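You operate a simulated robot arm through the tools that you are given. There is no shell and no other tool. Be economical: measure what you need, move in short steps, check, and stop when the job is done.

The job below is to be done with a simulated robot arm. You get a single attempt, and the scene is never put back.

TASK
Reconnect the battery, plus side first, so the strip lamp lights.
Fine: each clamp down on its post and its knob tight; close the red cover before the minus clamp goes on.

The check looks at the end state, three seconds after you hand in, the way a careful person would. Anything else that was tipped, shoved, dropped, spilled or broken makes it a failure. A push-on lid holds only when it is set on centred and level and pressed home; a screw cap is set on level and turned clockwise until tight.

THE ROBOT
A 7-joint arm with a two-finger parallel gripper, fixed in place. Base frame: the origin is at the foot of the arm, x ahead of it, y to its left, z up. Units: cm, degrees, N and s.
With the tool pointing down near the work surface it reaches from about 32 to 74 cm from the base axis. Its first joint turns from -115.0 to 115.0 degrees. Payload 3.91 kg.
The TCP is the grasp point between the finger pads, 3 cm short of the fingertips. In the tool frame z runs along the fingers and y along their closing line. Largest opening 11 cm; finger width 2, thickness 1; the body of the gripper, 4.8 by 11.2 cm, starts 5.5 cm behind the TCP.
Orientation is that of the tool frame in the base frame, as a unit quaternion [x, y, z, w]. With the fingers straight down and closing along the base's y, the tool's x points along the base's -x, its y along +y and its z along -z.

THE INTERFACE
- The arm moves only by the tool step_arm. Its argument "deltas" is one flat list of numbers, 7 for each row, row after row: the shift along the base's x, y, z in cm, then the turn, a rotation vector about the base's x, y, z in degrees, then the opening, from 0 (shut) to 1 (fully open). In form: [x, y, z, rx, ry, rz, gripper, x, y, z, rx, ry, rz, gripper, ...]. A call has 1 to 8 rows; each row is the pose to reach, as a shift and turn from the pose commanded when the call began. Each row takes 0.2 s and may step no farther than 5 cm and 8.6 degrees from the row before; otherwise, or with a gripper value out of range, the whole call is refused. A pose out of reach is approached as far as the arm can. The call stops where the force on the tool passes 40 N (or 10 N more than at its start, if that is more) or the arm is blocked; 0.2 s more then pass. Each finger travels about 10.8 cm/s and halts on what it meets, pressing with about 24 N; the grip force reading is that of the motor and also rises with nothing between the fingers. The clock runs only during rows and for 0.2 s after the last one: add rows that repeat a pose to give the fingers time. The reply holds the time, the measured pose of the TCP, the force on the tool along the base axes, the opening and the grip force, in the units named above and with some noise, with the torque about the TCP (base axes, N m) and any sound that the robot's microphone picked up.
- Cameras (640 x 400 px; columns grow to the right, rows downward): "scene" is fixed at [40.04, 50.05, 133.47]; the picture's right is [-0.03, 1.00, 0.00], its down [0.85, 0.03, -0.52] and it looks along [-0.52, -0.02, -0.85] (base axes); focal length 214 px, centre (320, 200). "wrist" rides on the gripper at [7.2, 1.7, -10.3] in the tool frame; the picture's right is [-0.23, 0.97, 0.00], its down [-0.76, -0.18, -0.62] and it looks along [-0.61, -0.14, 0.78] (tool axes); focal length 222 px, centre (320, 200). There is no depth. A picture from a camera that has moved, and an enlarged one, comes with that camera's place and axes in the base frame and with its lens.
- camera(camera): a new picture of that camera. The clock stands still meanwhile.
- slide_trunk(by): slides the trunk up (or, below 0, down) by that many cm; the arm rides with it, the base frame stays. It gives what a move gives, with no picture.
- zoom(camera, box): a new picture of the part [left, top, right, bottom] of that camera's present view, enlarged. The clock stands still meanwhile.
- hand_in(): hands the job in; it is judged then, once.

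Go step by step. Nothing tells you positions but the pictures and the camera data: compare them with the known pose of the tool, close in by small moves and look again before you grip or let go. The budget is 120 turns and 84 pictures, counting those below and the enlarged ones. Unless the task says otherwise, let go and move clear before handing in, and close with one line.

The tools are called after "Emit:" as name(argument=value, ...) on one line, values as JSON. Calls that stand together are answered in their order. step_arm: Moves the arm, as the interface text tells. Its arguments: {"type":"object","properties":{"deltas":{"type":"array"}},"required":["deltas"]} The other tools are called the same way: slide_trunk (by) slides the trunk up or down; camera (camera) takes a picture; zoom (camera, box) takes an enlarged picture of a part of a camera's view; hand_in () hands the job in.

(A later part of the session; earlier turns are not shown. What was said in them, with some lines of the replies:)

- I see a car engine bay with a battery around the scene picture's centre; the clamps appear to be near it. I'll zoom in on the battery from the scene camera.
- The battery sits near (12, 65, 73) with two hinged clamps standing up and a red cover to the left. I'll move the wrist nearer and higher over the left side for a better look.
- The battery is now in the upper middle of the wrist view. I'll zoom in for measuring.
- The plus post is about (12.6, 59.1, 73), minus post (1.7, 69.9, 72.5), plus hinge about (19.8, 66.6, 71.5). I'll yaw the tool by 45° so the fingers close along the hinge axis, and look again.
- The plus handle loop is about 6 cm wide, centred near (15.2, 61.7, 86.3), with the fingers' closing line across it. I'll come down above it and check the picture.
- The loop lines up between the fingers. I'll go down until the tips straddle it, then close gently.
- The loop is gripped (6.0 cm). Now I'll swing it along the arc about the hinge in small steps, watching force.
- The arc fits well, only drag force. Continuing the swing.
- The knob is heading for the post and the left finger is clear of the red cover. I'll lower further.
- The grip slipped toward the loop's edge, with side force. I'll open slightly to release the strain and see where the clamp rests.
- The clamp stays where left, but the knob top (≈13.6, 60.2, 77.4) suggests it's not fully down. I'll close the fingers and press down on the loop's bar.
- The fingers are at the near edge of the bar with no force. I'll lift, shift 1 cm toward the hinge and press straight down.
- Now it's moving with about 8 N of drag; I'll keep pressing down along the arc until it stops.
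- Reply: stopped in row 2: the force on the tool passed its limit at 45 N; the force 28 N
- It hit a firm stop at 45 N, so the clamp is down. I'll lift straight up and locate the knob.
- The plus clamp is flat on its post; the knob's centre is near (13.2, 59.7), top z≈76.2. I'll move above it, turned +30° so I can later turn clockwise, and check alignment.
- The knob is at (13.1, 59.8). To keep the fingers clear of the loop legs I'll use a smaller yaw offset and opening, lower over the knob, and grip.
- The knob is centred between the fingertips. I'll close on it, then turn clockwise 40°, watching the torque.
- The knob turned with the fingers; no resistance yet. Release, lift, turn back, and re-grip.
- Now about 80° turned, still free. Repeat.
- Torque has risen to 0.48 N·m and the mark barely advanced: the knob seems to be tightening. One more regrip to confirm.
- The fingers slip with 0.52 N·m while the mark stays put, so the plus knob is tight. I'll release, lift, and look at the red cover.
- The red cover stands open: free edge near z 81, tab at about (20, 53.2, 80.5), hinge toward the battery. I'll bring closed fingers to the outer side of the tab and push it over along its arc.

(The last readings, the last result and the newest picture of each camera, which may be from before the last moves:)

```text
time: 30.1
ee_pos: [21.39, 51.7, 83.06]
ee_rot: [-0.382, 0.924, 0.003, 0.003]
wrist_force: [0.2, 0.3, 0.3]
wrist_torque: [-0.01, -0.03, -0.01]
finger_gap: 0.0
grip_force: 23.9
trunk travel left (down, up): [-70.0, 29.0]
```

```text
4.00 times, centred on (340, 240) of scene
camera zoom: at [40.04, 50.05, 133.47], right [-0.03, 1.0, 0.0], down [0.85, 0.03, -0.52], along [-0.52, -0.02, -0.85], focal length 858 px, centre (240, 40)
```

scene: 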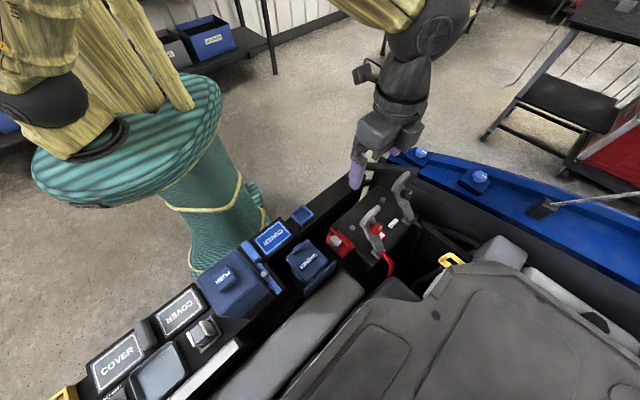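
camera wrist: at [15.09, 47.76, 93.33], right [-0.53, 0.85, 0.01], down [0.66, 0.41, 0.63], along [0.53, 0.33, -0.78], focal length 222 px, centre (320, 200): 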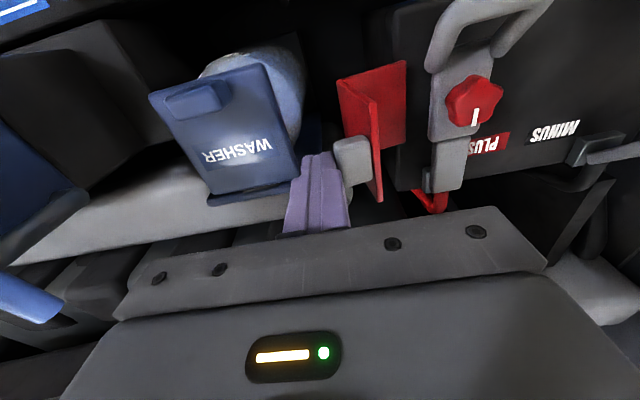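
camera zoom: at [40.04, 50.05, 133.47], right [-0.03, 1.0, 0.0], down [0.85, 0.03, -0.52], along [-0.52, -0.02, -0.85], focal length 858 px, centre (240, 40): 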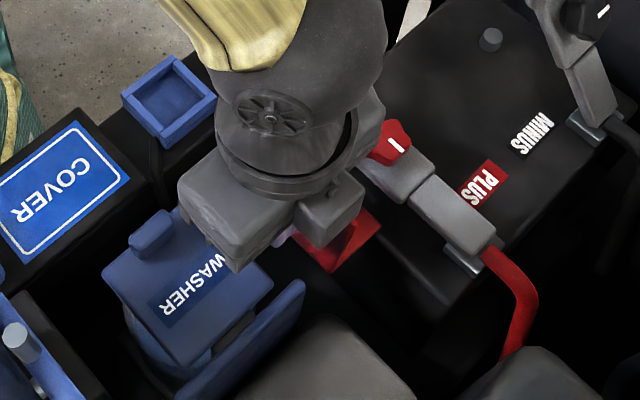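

The fingertips are right beside the tab. Pushing it up and over, first to the top of the arc.

Emit:
step_arm(deltas=[-0.67, 0.67, 0, 0, 0, 0, 0, -1.1, 1.1, 0.45, 0, 0, 0, 0, -1.52, 1.52, 0.9, 0, 0, 0, 0, -2.4, 2.4, 1.45, 0, 0, 0, 0, -3.36, 3.36, 1.8, 0, 0, 0, 0, -4.35, 4.35, 1.9, 0, 0, 0, 0])

Emit:
camera(camera="wrist")

Emit:
zoom(camera="scene", box=[290, 190, 390, 290])

```text
time: 31.5
ee_pos: [16.96, 55.98, 84.86]
ee_rot: [-0.383, 0.924, 0.003, 0.002]
wrist_force: [-0.7, -0.5, 0.8]
wrist_torque: [0.01, 0.02, 0.01]
finger_gap: 0.0
grip_force: 24.1
trunk travel left (down, up): [-70.0, 29.0]
```

```text
40 pictures are left
camera wrist: at [10.74, 52.04, 95.28], right [-0.53, 0.85, 0.0], down [0.66, 0.41, 0.63], along [0.53, 0.33, -0.78], focal length 222 px, centre (320, 200)
```

wrist: 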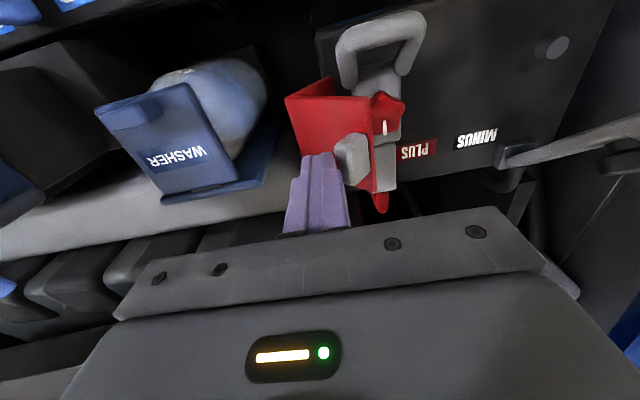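

```text
4.00 times, centred on (340, 240) of scene
camera zoom: at [40.04, 50.05, 133.47], right [-0.03, 1.0, 0.0], down [0.85, 0.03, -0.52], along [-0.52, -0.02, -0.85], focal length 858 px, centre (240, 40)
```

zoom: 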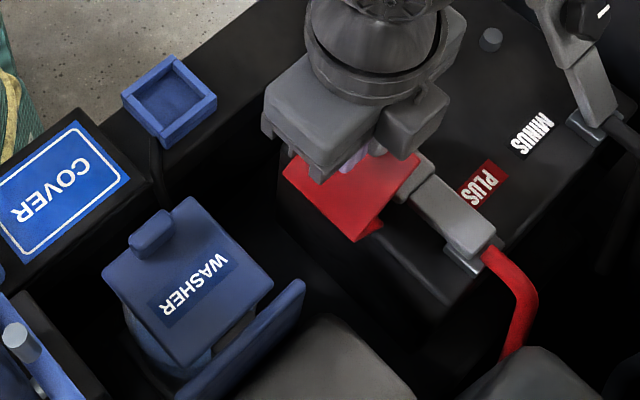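

The cover is turning nicely. Continue over and down.

Emit:
step_arm(deltas=[-0.98, 0.98, -0.1, 0, 0, 0, 0, -1.94, 1.94, -0.45, 0, 0, 0, 0, -2.83, 2.83, -1.05, 0, 0, 0, 0, -3.63, 3.63, -1.85, 0, 0, 0, 0, -4.0, 4.0, -2.4, 0, 0, 0, 0, -4.0, 4.0, -3.0, 0, 0, 0, 0])

Emit:
camera(camera="wrist")

Emit:
zoom(camera="scene", box=[290, 190, 390, 290])

```text
time: 32.9
ee_pos: [13.07, 60.04, 81.99]
ee_rot: [-0.383, 0.924, 0.003, 0.002]
wrist_force: [0.8, 0.6, 0.9]
wrist_torque: [-0.01, -0.01, 0.0]
finger_gap: 0.0
grip_force: 23.9
trunk travel left (down, up): [-70.0, 29.0]
```

```text
38 pictures are left
camera wrist: at [6.8, 56.07, 92.35], right [-0.53, 0.85, 0.0], down [0.66, 0.41, 0.63], along [0.53, 0.33, -0.78], focal length 222 px, centre (320, 200)
```

wrist: 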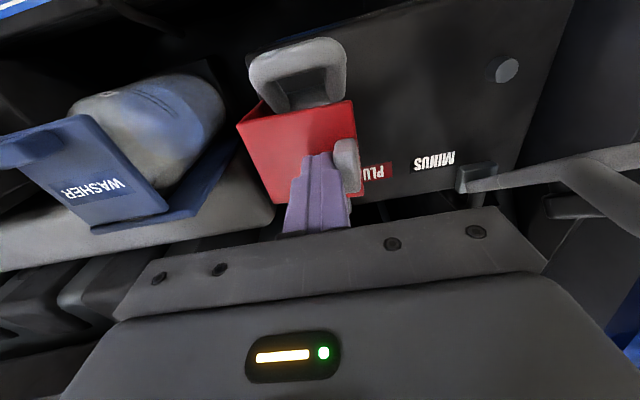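

```text
4.00 times, centred on (340, 240) of scene
camera zoom: at [40.04, 50.05, 133.47], right [-0.03, 1.0, 0.0], down [0.85, 0.03, -0.52], along [-0.52, -0.02, -0.85], focal length 858 px, centre (240, 40)
```

zoom: 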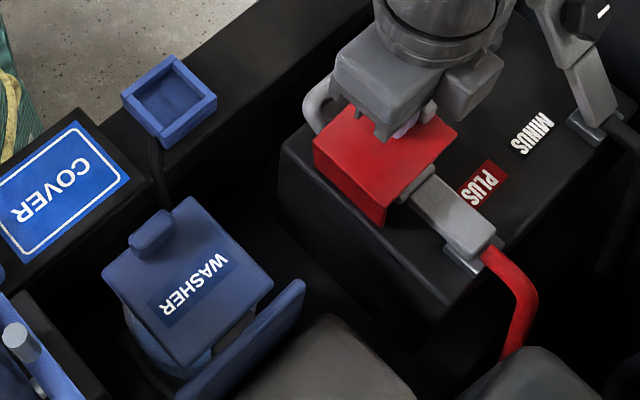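

The cover is nearly shut; I'll lift, move over the tab, and press it down home.

Emit:
step_arm(deltas=[0, 0, 3, 0, 0, 0, 0, -1.3, 1.3, 3, 0, 0, 0, 0, -1.3, 1.3, 2, 0, 0, 0, 0, -1.3, 1.3, 1, 0, 0, 0, 0, -1.3, 1.3, 0.3, 0, 0, 0, 0, -1.3, 1.3, -0.4, 0, 0, 0, 0, -1.3, 1.3, -1.0, 0, 0, 0, 0, -1.3, 1.3, -1.6, 0, 0, 0, 0])

Emit:
zoom(camera="scene", box=[310, 180, 390, 260])

```text
time: 34.1
ee_pos: [11.52, 61.82, 83.3]
ee_rot: [-0.383, 0.923, 0.011, 0.003]
wrist_force: [-0.7, -4.0, 14.6]
wrist_torque: [-0.2, 0.12, 0.03]
finger_gap: 0.02
grip_force: 24.0
trunk travel left (down, up): [-70.0, 29.0]
stopped in row 5: the force on the tool passed its limit at 54 N (the readings are from after the stop); the commanded pose is now the measured one
```

```text
5.00 times, centred on (350, 220) of scene
camera zoom: at [40.04, 50.05, 133.47], right [-0.03, 1.0, 0.0], down [0.85, 0.03, -0.52], along [-0.52, -0.02, -0.85], focal length 1072 px, centre (170, 100)
```

zoom: 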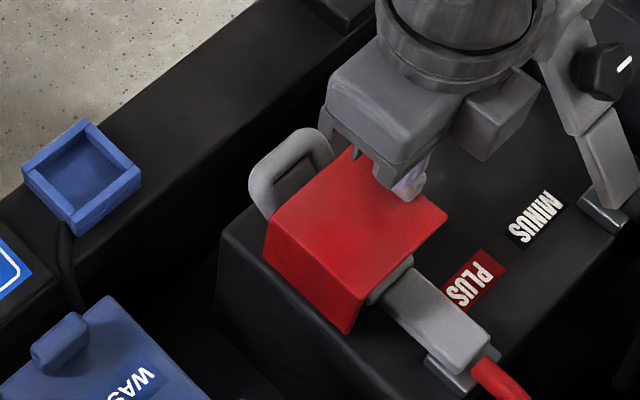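

Firm stop at tip height 80.3. I'll press once more a little, then lift and inspect.

Emit:
step_arm(deltas=[0, 0, -0.2, 0, 0, 0, 0, 0, 0, -0.4, 0, 0, 0, 0, 0, 0, -0.5, 0, 0, 0, 0])

Emit:
step_arm(deltas=[0, 0, 3, 0, 0, 0, 0, 0, 0, 7, 0, 0, 0, 0, -1, -3, 11, 0, 0, 0, 0, -3, -5, 13, 0, 0, 0, 0])

Emit:
zoom(camera="scene", box=[310, 180, 390, 260])

Emit:
camera(camera="wrist")

```text
time: 34.9
ee_pos: [11.51, 62.0, 83.17]
ee_rot: [-0.383, 0.923, 0.014, 0.005]
wrist_force: [-0.7, -7.4, 21.0]
wrist_torque: [-0.38, 0.1, 0.01]
finger_gap: 0.0
grip_force: 23.9
trunk travel left (down, up): [-70.0, 29.0]
stopped in row 3: the force on the tool passed its limit at 41 N (the readings are from after the stop); the commanded pose is now the measured one
```

```text
refused: row 3 steps farther than a row can; nothing moved
```

```text
5.00 times, centred on (350, 220) of scene
camera zoom: at [40.04, 50.05, 133.47], right [-0.03, 1.0, 0.0], down [0.85, 0.03, -0.52], along [-0.52, -0.02, -0.85], focal length 1072 px, centre (170, 100)
```

zoom: 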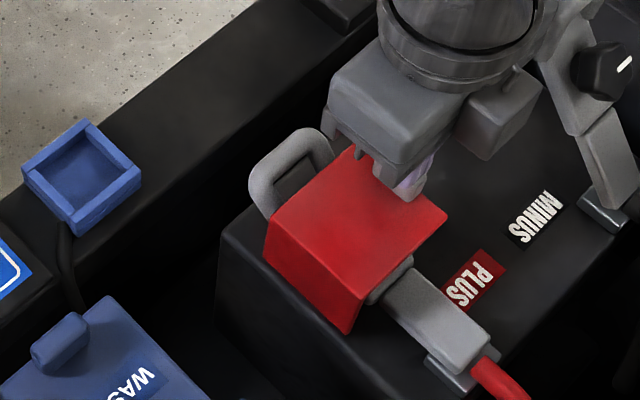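

```text
34 pictures are left
camera wrist: at [5.25, 57.81, 93.46], right [-0.53, 0.85, 0.03], down [0.66, 0.39, 0.64], along [0.53, 0.35, -0.77], focal length 222 px, centre (320, 200)
```

wrist: 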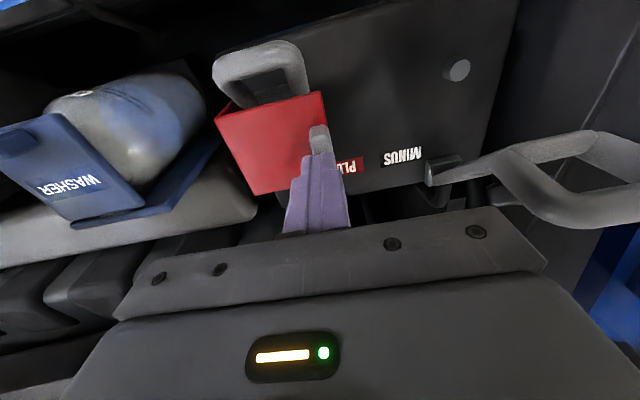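

The cover is closed. I'll lift clear and move over to the minus clamp for a look.

Emit:
step_arm(deltas=[0, 0, 4, 0, 0, 0, 0.5, 0, 0, 9, 0, 0, 0, 1, 0, 0, 13, 0, 0, 0, 1, -2.5, 3, 15, 0, 0, 0, 1, -5, 6, 15, 0, 0, 0, 1, -7.5, 8.5, 15, 0, 0, 0, 1])

Emit:
camera(camera="wrist")

Emit:
zoom(camera="scene", box=[320, 150, 420, 250])

```text
time: 36.3
ee_pos: [3.94, 70.44, 97.87]
ee_rot: [-0.384, 0.923, 0.011, 0.005]
wrist_force: [-0.3, 0.2, -0.3]
wrist_torque: [0.01, -0.02, -0.02]
finger_gap: 11.01
grip_force: 0.1
trunk travel left (down, up): [-70.0, 29.0]
```

```text
33 pictures are left
camera wrist: at [-2.3, 66.29, 108.08], right [-0.53, 0.85, 0.02], down [0.66, 0.4, 0.63], along [0.53, 0.35, -0.77], focal length 222 px, centre (320, 200)
```

wrist: 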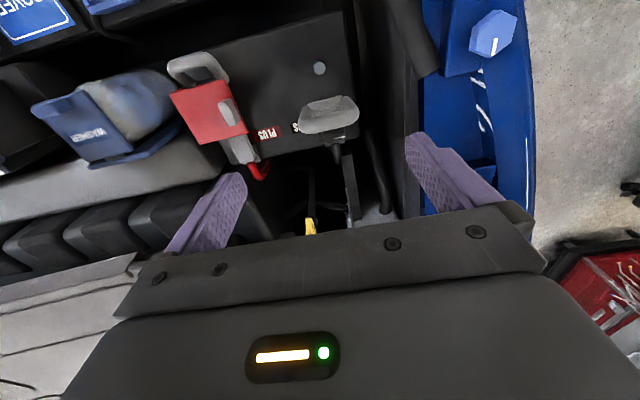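

```text
4.00 times, centred on (370, 200) of scene
camera zoom: at [40.04, 50.05, 133.47], right [-0.03, 1.0, 0.0], down [0.85, 0.03, -0.52], along [-0.52, -0.02, -0.85], focal length 858 px, centre (120, 200)
```

zoom: 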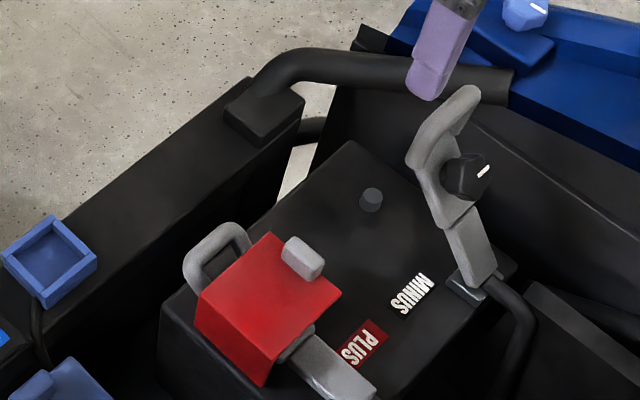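

The red cover is closed flat. The minus loop is near (3.2, 71.4, 86); I'll lower over it and grip as before.

Emit:
step_arm(deltas=[-0.65, 0.95, -3, 0, 0, 0, 0.85, -0.65, 0.95, -7, 0, 0, 0, 0.85, -0.65, 0.95, -9.9, 0, 0, 0, 0.85, -0.65, 0.95, -9.9, 0, 0, 0, 0.85])

Emit:
camera(camera="wrist")

Emit:
zoom(camera="scene", box=[340, 130, 440, 230])

```text
time: 37.3
ee_pos: [3.38, 70.84, 88.11]
ee_rot: [-0.384, 0.923, 0.012, 0.005]
wrist_force: [-0.1, -0.6, -0.1]
wrist_torque: [0.03, -0.04, -0.02]
finger_gap: 9.33
grip_force: 0.1
out of reach, approached as far as the arm can: row 1, 2, 3, 4
trunk travel left (down, up): [-70.0, 29.0]
```

```text
31 pictures are left
camera wrist: at [-2.82, 66.66, 98.36], right [-0.53, 0.85, 0.02], down [0.66, 0.4, 0.63], along [0.53, 0.35, -0.77], focal length 222 px, centre (320, 200)
```

wrist: 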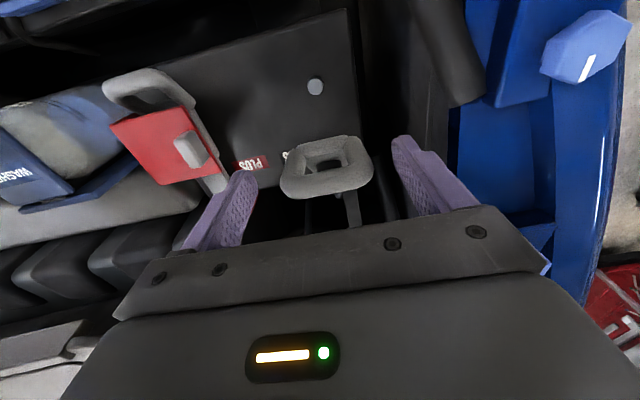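

```text
4.00 times, centred on (390, 180) of scene
camera zoom: at [40.04, 50.05, 133.47], right [-0.03, 1.0, 0.0], down [0.85, 0.03, -0.52], along [-0.52, -0.02, -0.85], focal length 858 px, centre (40, 280)
```

zoom: 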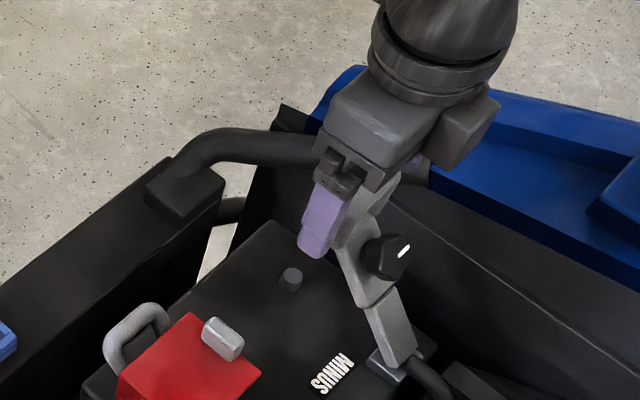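

The pose is slightly beyond reach, and lower heights reach farther, so raising the trunk should help. I'll lift the trunk 10 cm (tool rides up clear), then come back down.

Emit:
slide_trunk(by=10)

```text
time: 38.6
ee_pos: [3.38, 70.82, 98.11]
ee_rot: [-0.383, 0.923, 0.013, 0.005]
wrist_force: [-0.6, 0.4, 0.6]
wrist_torque: [0.0, 0.01, 0.01]
finger_gap: 9.33
grip_force: 0.2
trunk travel left (down, up): [-80.0, 19.0]
```

Emit:
step_arm(deltas=[0, 0, -3, 0, 0, 0, 0.85, 0, 0, -5, 0, 0, 0, 0.85])

```text
time: 39.2
ee_pos: [3.33, 70.4, 93.16]
ee_rot: [-0.383, 0.924, 0.012, 0.005]
wrist_force: [0.0, 0.5, -0.5]
wrist_torque: [0.01, -0.04, 0.03]
finger_gap: 9.36
grip_force: 0.0
out of reach, approached as far as the arm can: row 2
trunk travel left (down, up): [-80.0, 19.0]
```

Reach is best with the trunk near its original height, so I'll go back: arm up 5, trunk down 10, returning to the straddling pose.

Emit:
step_arm(deltas=[0, 0, 3, 0, 0, 0, 0.85, 0, 0, 5, 0, 0, 0, 0.85])

Emit:
slide_trunk(by=-10)

```text
time: 39.8
ee_pos: [3.4, 70.44, 98.17]
ee_rot: [-0.384, 0.923, 0.013, 0.006]
wrist_force: [0.0, 0.0, 0.1]
wrist_torque: [-0.02, -0.02, -0.04]
finger_gap: 9.35
grip_force: 0.1
trunk travel left (down, up): [-80.0, 19.0]
```

```text
time: 41.1
ee_pos: [3.44, 70.48, 88.13]
ee_rot: [-0.384, 0.923, 0.013, 0.005]
wrist_force: [-1.1, 0.8, 1.1]
wrist_torque: [0.0, 0.01, -0.01]
finger_gap: 9.33
grip_force: 0.1
trunk travel left (down, up): [-70.0, 29.0]
```

Emit:
step_arm(deltas=[-0.4, 0.35, 0, 0, 0, 0, 0.85, -0.4, 0.35, 0, 0, 0, 0, 0.6, -0.4, 0.35, 0, 0, 0, 0, 0.35, -0.4, 0.35, 0, 0, 0, 0, 0.35])

Emit:
camera(camera="wrist")

```text
time: 42.1
ee_pos: [2.98, 70.88, 88.01]
ee_rot: [-0.384, 0.923, 0.014, 0.004]
wrist_force: [-1.9, 0.6, 0.9]
wrist_torque: [0.05, -0.03, 0.07]
finger_gap: 6.03
grip_force: 45.4
trunk travel left (down, up): [-70.0, 29.0]
```

```text
29 pictures are left
camera wrist: at [-3.23, 66.64, 98.37], right [-0.53, 0.85, 0.02], down [0.66, 0.4, 0.63], along [0.53, 0.35, -0.77], focal length 222 px, centre (320, 200)
```

wrist: 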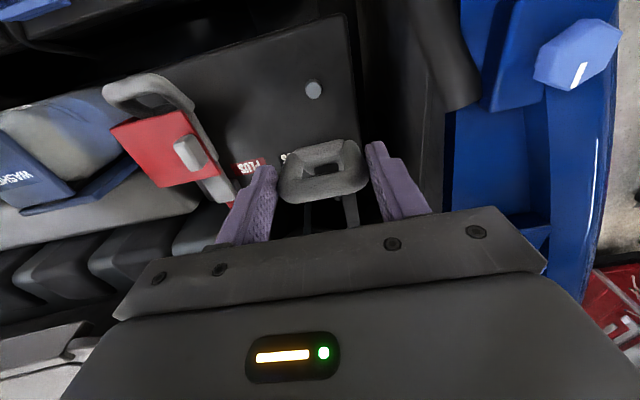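

The minus loop is gripped. Swinging it down along its arc.

Emit:
step_arm(deltas=[-0.6, -0.6, -0.58, 0, 0, 0, 0.35, -1.21, -1.21, -1.22, 0, 0, 0, 0.35, -1.75, -1.75, -1.88, 0, 0, 0, 0.35, -2.25, -2.25, -2.56, 0, 0, 0, 0.35, -2.72, -2.72, -3.3, 0, 0, 0, 0.35, -3.17, -3.17, -4.08, 0, 0, 0, 0.35])

Emit:
zoom(camera="scene", box=[320, 130, 420, 230])

```text
time: 43.5
ee_pos: [-0.11, 67.71, 84.15]
ee_rot: [-0.383, 0.924, 0.012, 0.005]
wrist_force: [4.0, 5.9, 3.7]
wrist_torque: [0.59, -1.19, -0.21]
finger_gap: 6.05
grip_force: 44.8
trunk travel left (down, up): [-70.0, 29.0]
```

```text
4.00 times, centred on (370, 180) of scene
camera zoom: at [40.04, 50.05, 133.47], right [-0.03, 1.0, 0.0], down [0.85, 0.03, -0.52], along [-0.52, -0.02, -0.85], focal length 858 px, centre (120, 280)
```

zoom: 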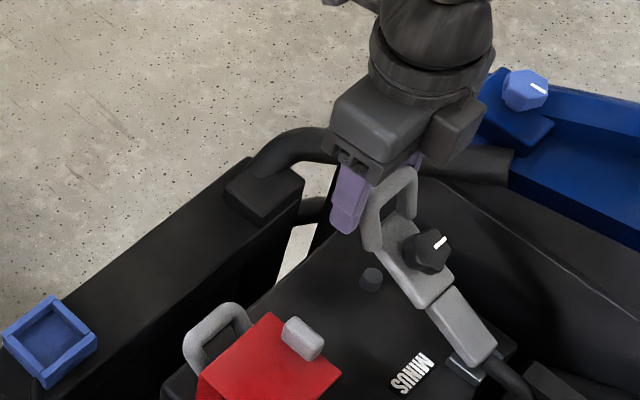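

Good. A bit further, then I'll release and press it down from above.

Emit:
step_arm(deltas=[-0.4, -0.4, -0.8, 0, 0, 0, 0.35, -0.77, -0.77, -1.66, 0, 0, 0, 0.35, -1.1, -1.1, -2.5, 0, 0, 0, 0.35, -1.1, -1.1, -2.5, 0, 0, 0, 0.62, -1.1, -1.1, 1, 0, 0, 0, 0.62, -1.1, -1.1, 5, 0, 0, 0, 0.3, -1.1, -1.1, 5, 0, 0, 0, 0])

Emit:
camera(camera="wrist")

Emit:
zoom(camera="scene", box=[320, 130, 420, 230])

```text
time: 45.1
ee_pos: [-1.12, 66.7, 89.07]
ee_rot: [-0.383, 0.924, 0.013, 0.005]
wrist_force: [0.1, -0.1, 0.4]
wrist_torque: [0.01, -0.03, 0.03]
finger_gap: 0.01
grip_force: 23.9
trunk travel left (down, up): [-70.0, 29.0]
```

```text
27 pictures are left
camera wrist: at [-7.39, 62.54, 99.31], right [-0.53, 0.85, 0.02], down [0.66, 0.4, 0.63], along [0.53, 0.35, -0.77], focal length 222 px, centre (320, 200)
```

wrist: 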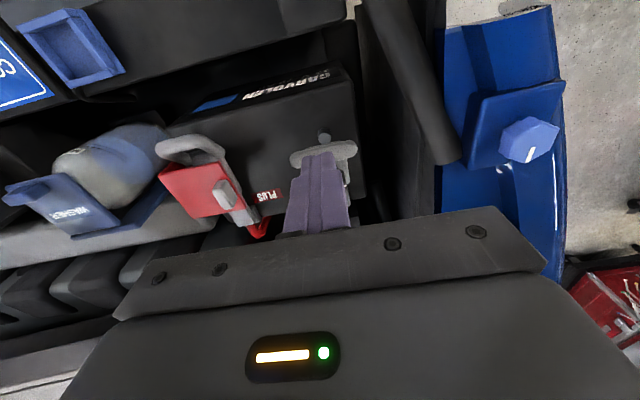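

```text
4.00 times, centred on (370, 180) of scene
camera zoom: at [40.04, 50.05, 133.47], right [-0.03, 1.0, 0.0], down [0.85, 0.03, -0.52], along [-0.52, -0.02, -0.85], focal length 858 px, centre (120, 280)
```

zoom: 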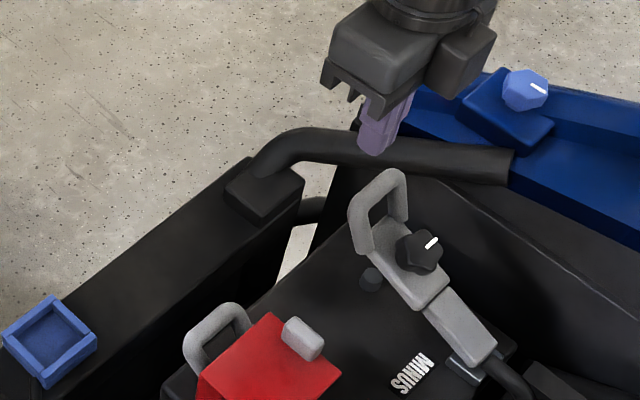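

The bar is near (0.1, 67.9, 81.5). Pressing it down along the arc with closed fingers.

Emit:
step_arm(deltas=[1.15, 1.15, -1.5, 0, 0, 0, 0, 1.15, 1.15, -3, 0, 0, 0, 0, 0.87, 0.87, -4.5, 0, 0, 0, 0, 0.6, 0.6, -6, 0, 0, 0, 0, 0.3, 0.3, -7, 0, 0, 0, 0, 0.02, 0.02, -8, 0, 0, 0, 0, -0.2, -0.2, -8.7, 0, 0, 0, 0, -0.33, -0.33, -9.2, 0, 0, 0, 0])

Emit:
zoom(camera="scene", box=[320, 130, 420, 230])

```text
time: 46.9
ee_pos: [-1.25, 66.43, 80.63]
ee_rot: [-0.384, 0.923, 0.019, 0.008]
wrist_force: [10.5, 4.2, 36.8]
wrist_torque: [0.06, -0.23, 0.2]
finger_gap: 0.0
grip_force: 24.5
trunk travel left (down, up): [-70.0, 29.0]
```

```text
4.00 times, centred on (370, 180) of scene
camera zoom: at [40.04, 50.05, 133.47], right [-0.03, 1.0, 0.0], down [0.85, 0.03, -0.52], along [-0.52, -0.02, -0.85], focal length 858 px, centre (120, 280)
```

zoom: 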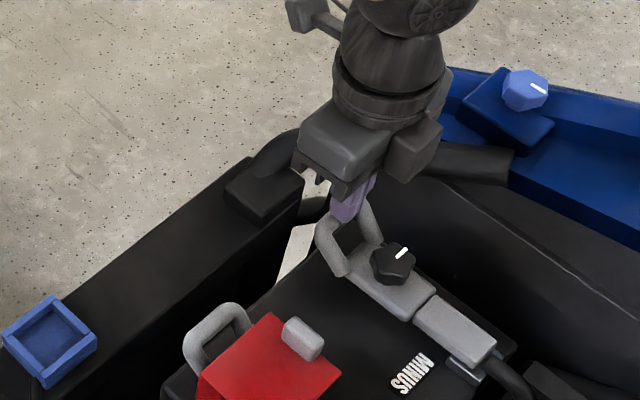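

Firm stop at the same height as the plus side (37 N). Lift, then lower the trunk 12 cm for reach at the knob.

Emit:
step_arm(deltas=[0, 0, 4, 0, 0, 0, 0, 0, 0, 8, 0, 0, 0, 0.2, 0, 0, 12, 0, 0, 0, 0.42, 0.5, 0.5, 16, 0, 0, 0, 0.42, 2, 2, 18, 0, 0, 0, 0.42])

Emit:
slide_trunk(by=-12)

Emit:
camera(camera="wrist")

Emit:
zoom(camera="scene", box=[340, 150, 420, 230])

```text
time: 48.1
ee_pos: [0.65, 68.23, 97.81]
ee_rot: [-0.384, 0.923, 0.012, 0.005]
wrist_force: [-0.7, -0.1, -0.7]
wrist_torque: [0.0, 0.03, 0.01]
finger_gap: 4.62
grip_force: 0.1
trunk travel left (down, up): [-70.0, 29.0]
```

```text
time: 49.6
ee_pos: [0.49, 68.26, 85.81]
ee_rot: [-0.383, 0.924, 0.014, 0.004]
wrist_force: [1.1, 0.0, -0.1]
wrist_torque: [0.0, 0.0, 0.01]
finger_gap: 4.63
grip_force: 0.0
trunk travel left (down, up): [-58.0, 41.0]
```

```text
24 pictures are left
camera wrist: at [-5.72, 64.06, 96.13], right [-0.53, 0.85, 0.02], down [0.66, 0.4, 0.63], along [0.53, 0.35, -0.77], focal length 222 px, centre (320, 200)
```

wrist: 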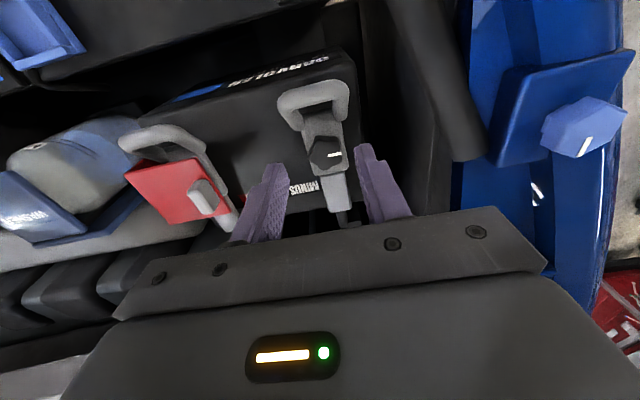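

```text
5.00 times, centred on (380, 190) of scene
camera zoom: at [40.04, 50.05, 133.47], right [-0.03, 1.0, 0.0], down [0.85, 0.03, -0.52], along [-0.52, -0.02, -0.85], focal length 1072 px, centre (20, 250)
```

zoom: 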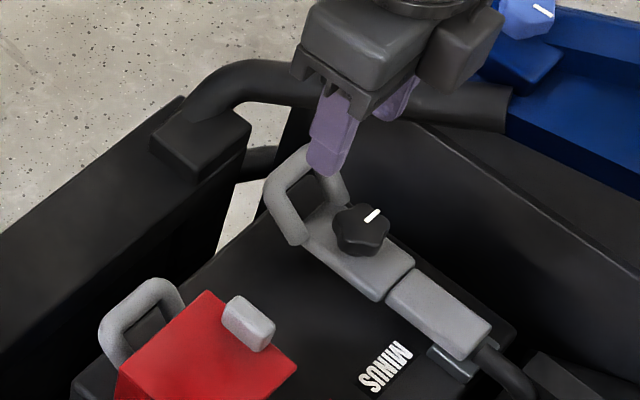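

The minus knob is near (2.5, 70.5, 76). I'll move above it with +15° yaw, descend, and check before gripping.

Emit:
step_arm(deltas=[1, 1.1, 0, 0, 0, 8, 0.42, 2.0, 2.2, 0, 0, 0, 15, 0.42, 2.0, 2.2, -4, 0, 0, 15, 0.42, 2.0, 2.2, -6.5, 0, 0, 15, 0.42])

Emit:
camera(camera="wrist")

```text
time: 50.6
ee_pos: [2.38, 70.49, 79.22]
ee_rot: [-0.5, 0.866, 0.015, 0.003]
wrist_force: [-0.1, 0.8, -0.1]
wrist_torque: [0.01, 0.01, -0.01]
finger_gap: 4.62
grip_force: 0.1
trunk travel left (down, up): [-58.0, 41.0]
```

```text
22 pictures are left
camera wrist: at [-2.56, 64.75, 89.41], right [-0.73, 0.68, 0.02], down [0.54, 0.56, 0.63], along [0.42, 0.48, -0.77], focal length 222 px, centre (320, 200)
```

wrist: 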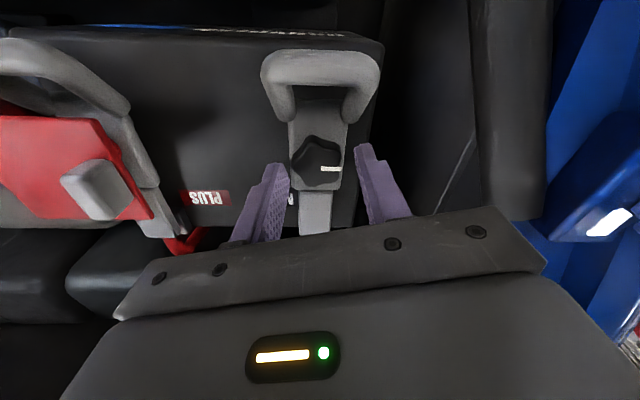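

Well centred. Descend the last bit, grip and turn clockwise.

Emit:
step_arm(deltas=[0.08, -0.08, -1.25, 0, 0, 0, 0.42, 0.08, -0.08, -1.25, 0, 0, 0, 0.25, 0.08, -0.08, -1.25, 0, 0, 0, 0.2, 0.08, -0.08, -1.25, 0, 0, -8, 0.2, 0.08, -0.08, -1.25, 0, 0, -16, 0.2, 0.08, -0.08, -1.25, 0, 0, -24, 0.2, 0.08, -0.08, -1.25, 0, 0, -32, 0.2, 0.08, -0.08, -1.25, 0, 0, -40, 0.2])

Emit:
zoom(camera="wrist", box=[220, 80, 440, 220])

```text
time: 52.4
ee_pos: [2.57, 70.35, 78.04]
ee_rot: [-0.173, 0.985, 0.01, 0.006]
wrist_force: [-6.8, -10.1, -11.9]
wrist_torque: [-0.62, 1.25, -0.02]
finger_gap: 3.51
grip_force: 45.3
trunk travel left (down, up): [-58.0, 41.0]
```

```text
2.86 times, centred on (330, 150) of wrist
camera zoom: at [-4.96, 69.26, 88.22], right [-0.12, 0.99, 0.02], down [0.77, 0.08, 0.63], along [0.63, 0.09, -0.77], focal length 635 px, centre (291, 343)
```

zoom: 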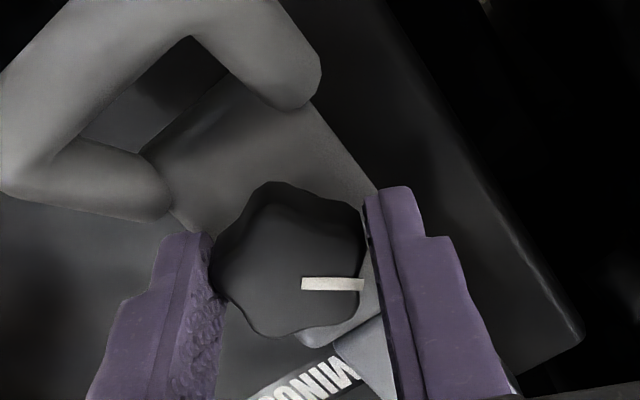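

Turned 40° as on the plus side. Regrip and continue.

Emit:
step_arm(deltas=[0, 0, 0, 0, 0, 0, 0.42, 0, 0, 2.6, 0, 0, 0, 0.42, 0, 0, 2.6, 0, 0, 8.5, 0.42, 0, 0, 2.6, 0, 0, 17, 0.42, 0, 0, 2.6, 0, 0, 25.5, 0.42, 0, 0, 2.6, 0, 0, 34, 0.42, 0, 0, 1.5, 0, 0, 40, 0.42, 0, 0, 0, 0, 0, 40, 0.42])

Emit:
step_arm(deltas=[0, 0, 0, 0, 0, 0, 0.25, 0, 0, 0, 0, 0, 0, 0.2, 0, 0, 0, 0, 0, -8, 0.2, 0, 0, 0, 0, 0, -16, 0.2, 0, 0, 0, 0, 0, -24, 0.2, 0, 0, 0, 0, 0, -32, 0.2, 0, 0, 0, 0, 0, -40, 0.2])

Emit:
zoom(camera="wrist", box=[220, 80, 440, 220])

```text
time: 54.2
ee_pos: [2.58, 70.31, 78.12]
ee_rot: [-0.502, 0.865, 0.013, 0.004]
wrist_force: [0.9, 0.2, -0.6]
wrist_torque: [0.0, -0.01, -0.01]
finger_gap: 4.64
grip_force: 0.0
trunk travel left (down, up): [-58.0, 41.0]
```

```text
time: 55.8
ee_pos: [2.46, 70.29, 78.13]
ee_rot: [-0.174, 0.985, 0.011, 0.006]
wrist_force: [-8.5, -7.3, -3.9]
wrist_torque: [-0.24, 0.52, 0.0]
finger_gap: 3.48
grip_force: 44.6
trunk travel left (down, up): [-58.0, 41.0]
```

```text
2.86 times, centred on (330, 150) of wrist
camera zoom: at [-4.96, 69.24, 88.36], right [-0.12, 0.99, 0.02], down [0.77, 0.08, 0.63], along [0.63, 0.09, -0.77], focal length 635 px, centre (291, 343)
```

zoom: 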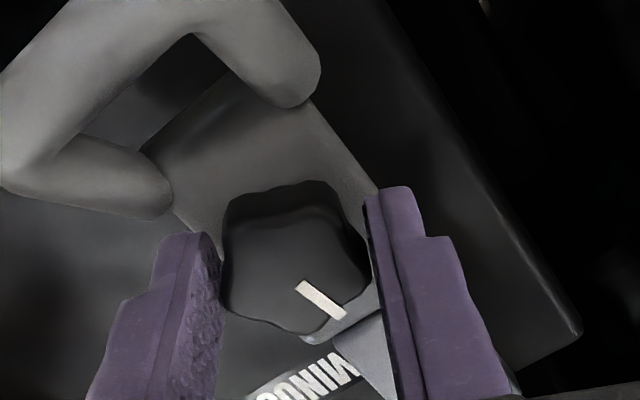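

Same as the plus side so far. One more regrip and turn should bring it tight.

Emit:
step_arm(deltas=[0, 0, 0, 0, 0, 0, 0.42, 0, 0, 2.6, 0, 0, 0, 0.42, 0, 0, 2.6, 0, 0, 8.5, 0.42, 0, 0, 2.6, 0, 0, 17, 0.42, 0, 0, 2.6, 0, 0, 25.5, 0.42, 0, 0, 2.6, 0, 0, 34, 0.42, 0, 0, 1.5, 0, 0, 40, 0.42, 0, 0, 0, 0, 0, 40, 0.42])

Emit:
step_arm(deltas=[0, 0, 0, 0, 0, 0, 0.25, 0, 0, 0, 0, 0, 0, 0.2, 0, 0, 0, 0, 0, -8, 0.2, 0, 0, 0, 0, 0, -16, 0.2, 0, 0, 0, 0, 0, -24, 0.2, 0, 0, 0, 0, 0, -32, 0.2, 0, 0, 0, 0, 0, -40, 0.2])

Emit:
zoom(camera="wrist", box=[220, 80, 440, 220])

Emit:
camera(camera="scene")

```text
time: 57.6
ee_pos: [2.63, 70.36, 78.06]
ee_rot: [-0.501, 0.865, 0.014, 0.003]
wrist_force: [0.5, 0.5, -0.4]
wrist_torque: [-0.01, 0.0, 0.01]
finger_gap: 4.64
grip_force: 0.1
trunk travel left (down, up): [-58.0, 41.0]
```

```text
time: 59.2
ee_pos: [2.66, 70.4, 78.07]
ee_rot: [-0.173, 0.985, 0.011, 0.008]
wrist_force: [0.4, 1.2, -1.9]
wrist_torque: [0.09, 0.08, 0.54]
finger_gap: 3.48
grip_force: 45.6
trunk travel left (down, up): [-58.0, 41.0]
```

```text
2.86 times, centred on (330, 150) of wrist
camera zoom: at [-4.79, 69.29, 88.35], right [-0.12, 0.99, 0.02], down [0.77, 0.08, 0.63], along [0.63, 0.09, -0.77], focal length 635 px, centre (291, 343)
```

zoom: 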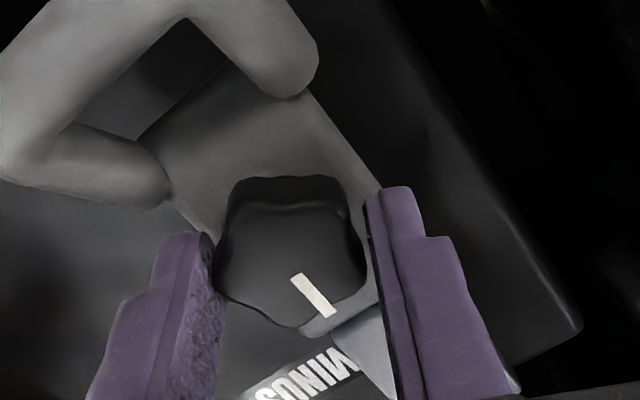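

```text
18 pictures are left
```

scene: 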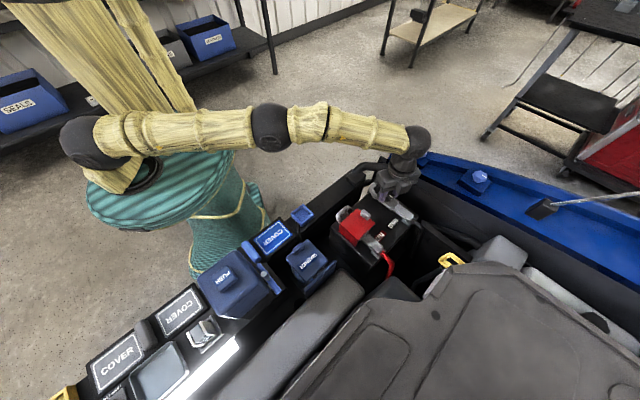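

Torque reached 0.54 N·m with the fingers slipping, and the strip lamp is glowing. I'll release, lift clear and check everything.

Emit:
step_arm(deltas=[0, 0, 0, 0, 0, 0, 0.42, 0, 0, 0, 0, 0, 0, 0.42, 0, 0, 4, 0, 0, 0, 0.42, 0, 0, 8, 0, 0, 0, 0.42, 0, 0, 12, 0, 0, 0, 0.42, -3, -3, 15, 0, 0, 0, 0.42, -3, -7, 16, 0, 0, 0, 0.42])

Emit:
zoom(camera="scene", box=[330, 170, 430, 270])

Emit:
zoom(camera="scene", box=[60, 220, 340, 400])

Emit:
camera(camera="wrist")

```text
refused: row 6 steps farther than a row can; nothing moved
```

```text
4.00 times, centred on (380, 220) of scene
camera zoom: at [40.04, 50.05, 133.47], right [-0.03, 1.0, 0.0], down [0.85, 0.03, -0.52], along [-0.52, -0.02, -0.85], focal length 858 px, centre (80, 120)
```

zoom: 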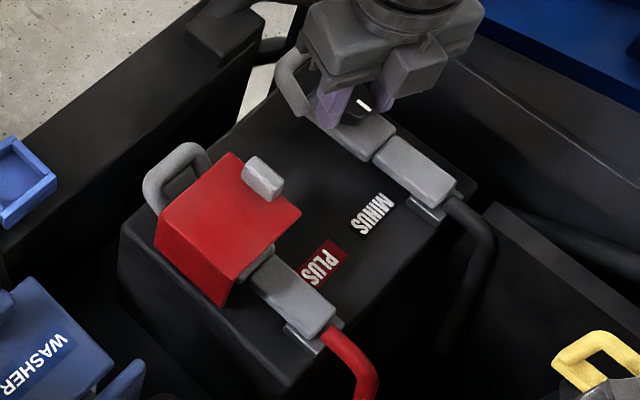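

```text
2.22 times, centred on (200, 310) of scene
camera zoom: at [40.04, 50.05, 133.47], right [-0.03, 1.0, 0.0], down [0.85, 0.03, -0.52], along [-0.52, -0.02, -0.85], focal length 477 px, centre (587, -44)
```

zoom: 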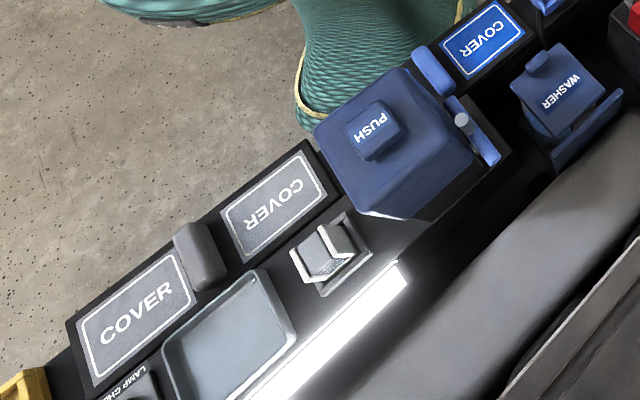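

```text
15 pictures are left
camera wrist: at [-4.79, 69.29, 88.35], right [-0.12, 0.99, 0.02], down [0.77, 0.08, 0.63], along [0.63, 0.09, -0.77], focal length 222 px, centre (320, 200)
```

wrist: 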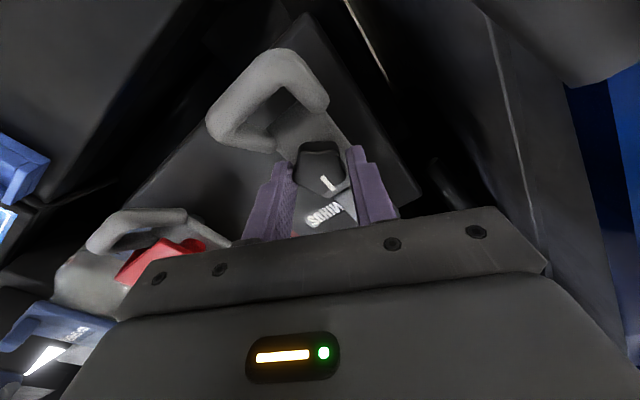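

The strip lamp is lit. Now actually release and lift clear (the last move was refused for too large a step).

Emit:
step_arm(deltas=[0, 0, 0, 0, 0, 0, 0.42, 0, 0, 0, 0, 0, 0, 0.42, 0, 0, 4, 0, 0, 0, 0.42, 0, 0, 8, 0, 0, 0, 0.42, 0, 0, 12, 0, 0, 0, 0.42, -1, -2, 15, 0, 0, 0, 0.42, -2, -6, 17, 0, 0, 0, 0.42])

Emit:
zoom(camera="scene", box=[320, 160, 420, 260])

Emit:
camera(camera="scene")

Emit:
camera(camera="wrist")

```text
time: 60.8
ee_pos: [0.22, 68.08, 96.32]
ee_rot: [-0.174, 0.985, 0.011, 0.008]
wrist_force: [-0.1, -0.8, -0.3]
wrist_torque: [-0.05, 0.0, 0.0]
finger_gap: 4.62
grip_force: 0.1
out of reach, approached as far as the arm can: row 5, 6, 7
trunk travel left (down, up): [-58.0, 41.0]
```

```text
4.00 times, centred on (370, 210) of scene
camera zoom: at [40.04, 50.05, 133.47], right [-0.03, 1.0, 0.0], down [0.85, 0.03, -0.52], along [-0.52, -0.02, -0.85], focal length 858 px, centre (120, 160)
```

zoom: 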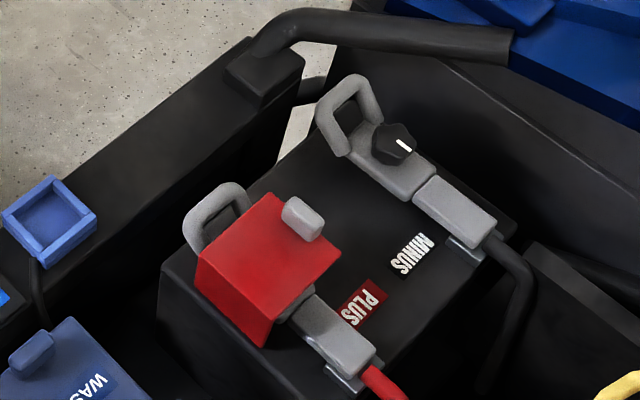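

```text
13 pictures are left
```

scene: 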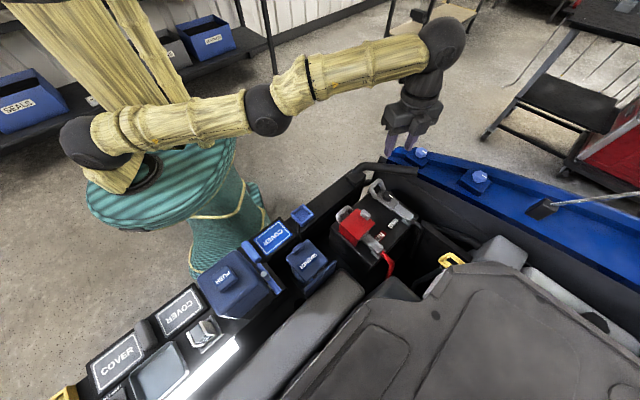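

```text
12 pictures are left
camera wrist: at [-7.2, 67.09, 106.58], right [-0.12, 0.99, 0.02], down [0.77, 0.08, 0.63], along [0.63, 0.09, -0.77], focal length 222 px, centre (320, 200)
```

wrist: 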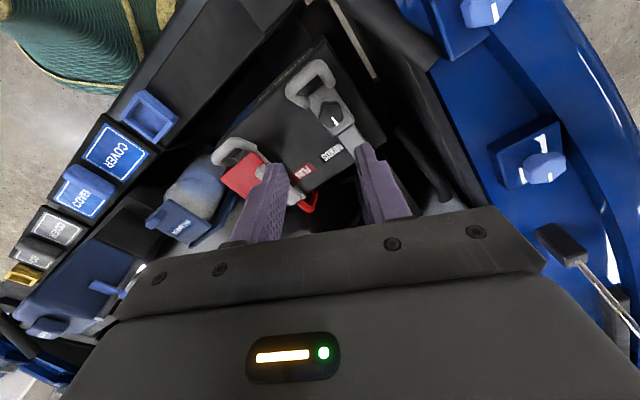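

Both clamps are flat on their posts, both knobs turned tight, the red cover is closed and the strip lamp glows. The arm is clear, so I'll hand in.

Emit:
hand_in()

```text
The job is handed in.
```

The battery is reconnected: plus clamp down and tight first, then the red cover closed, then the minus clamp down and tight, and the strip lamp is lit.
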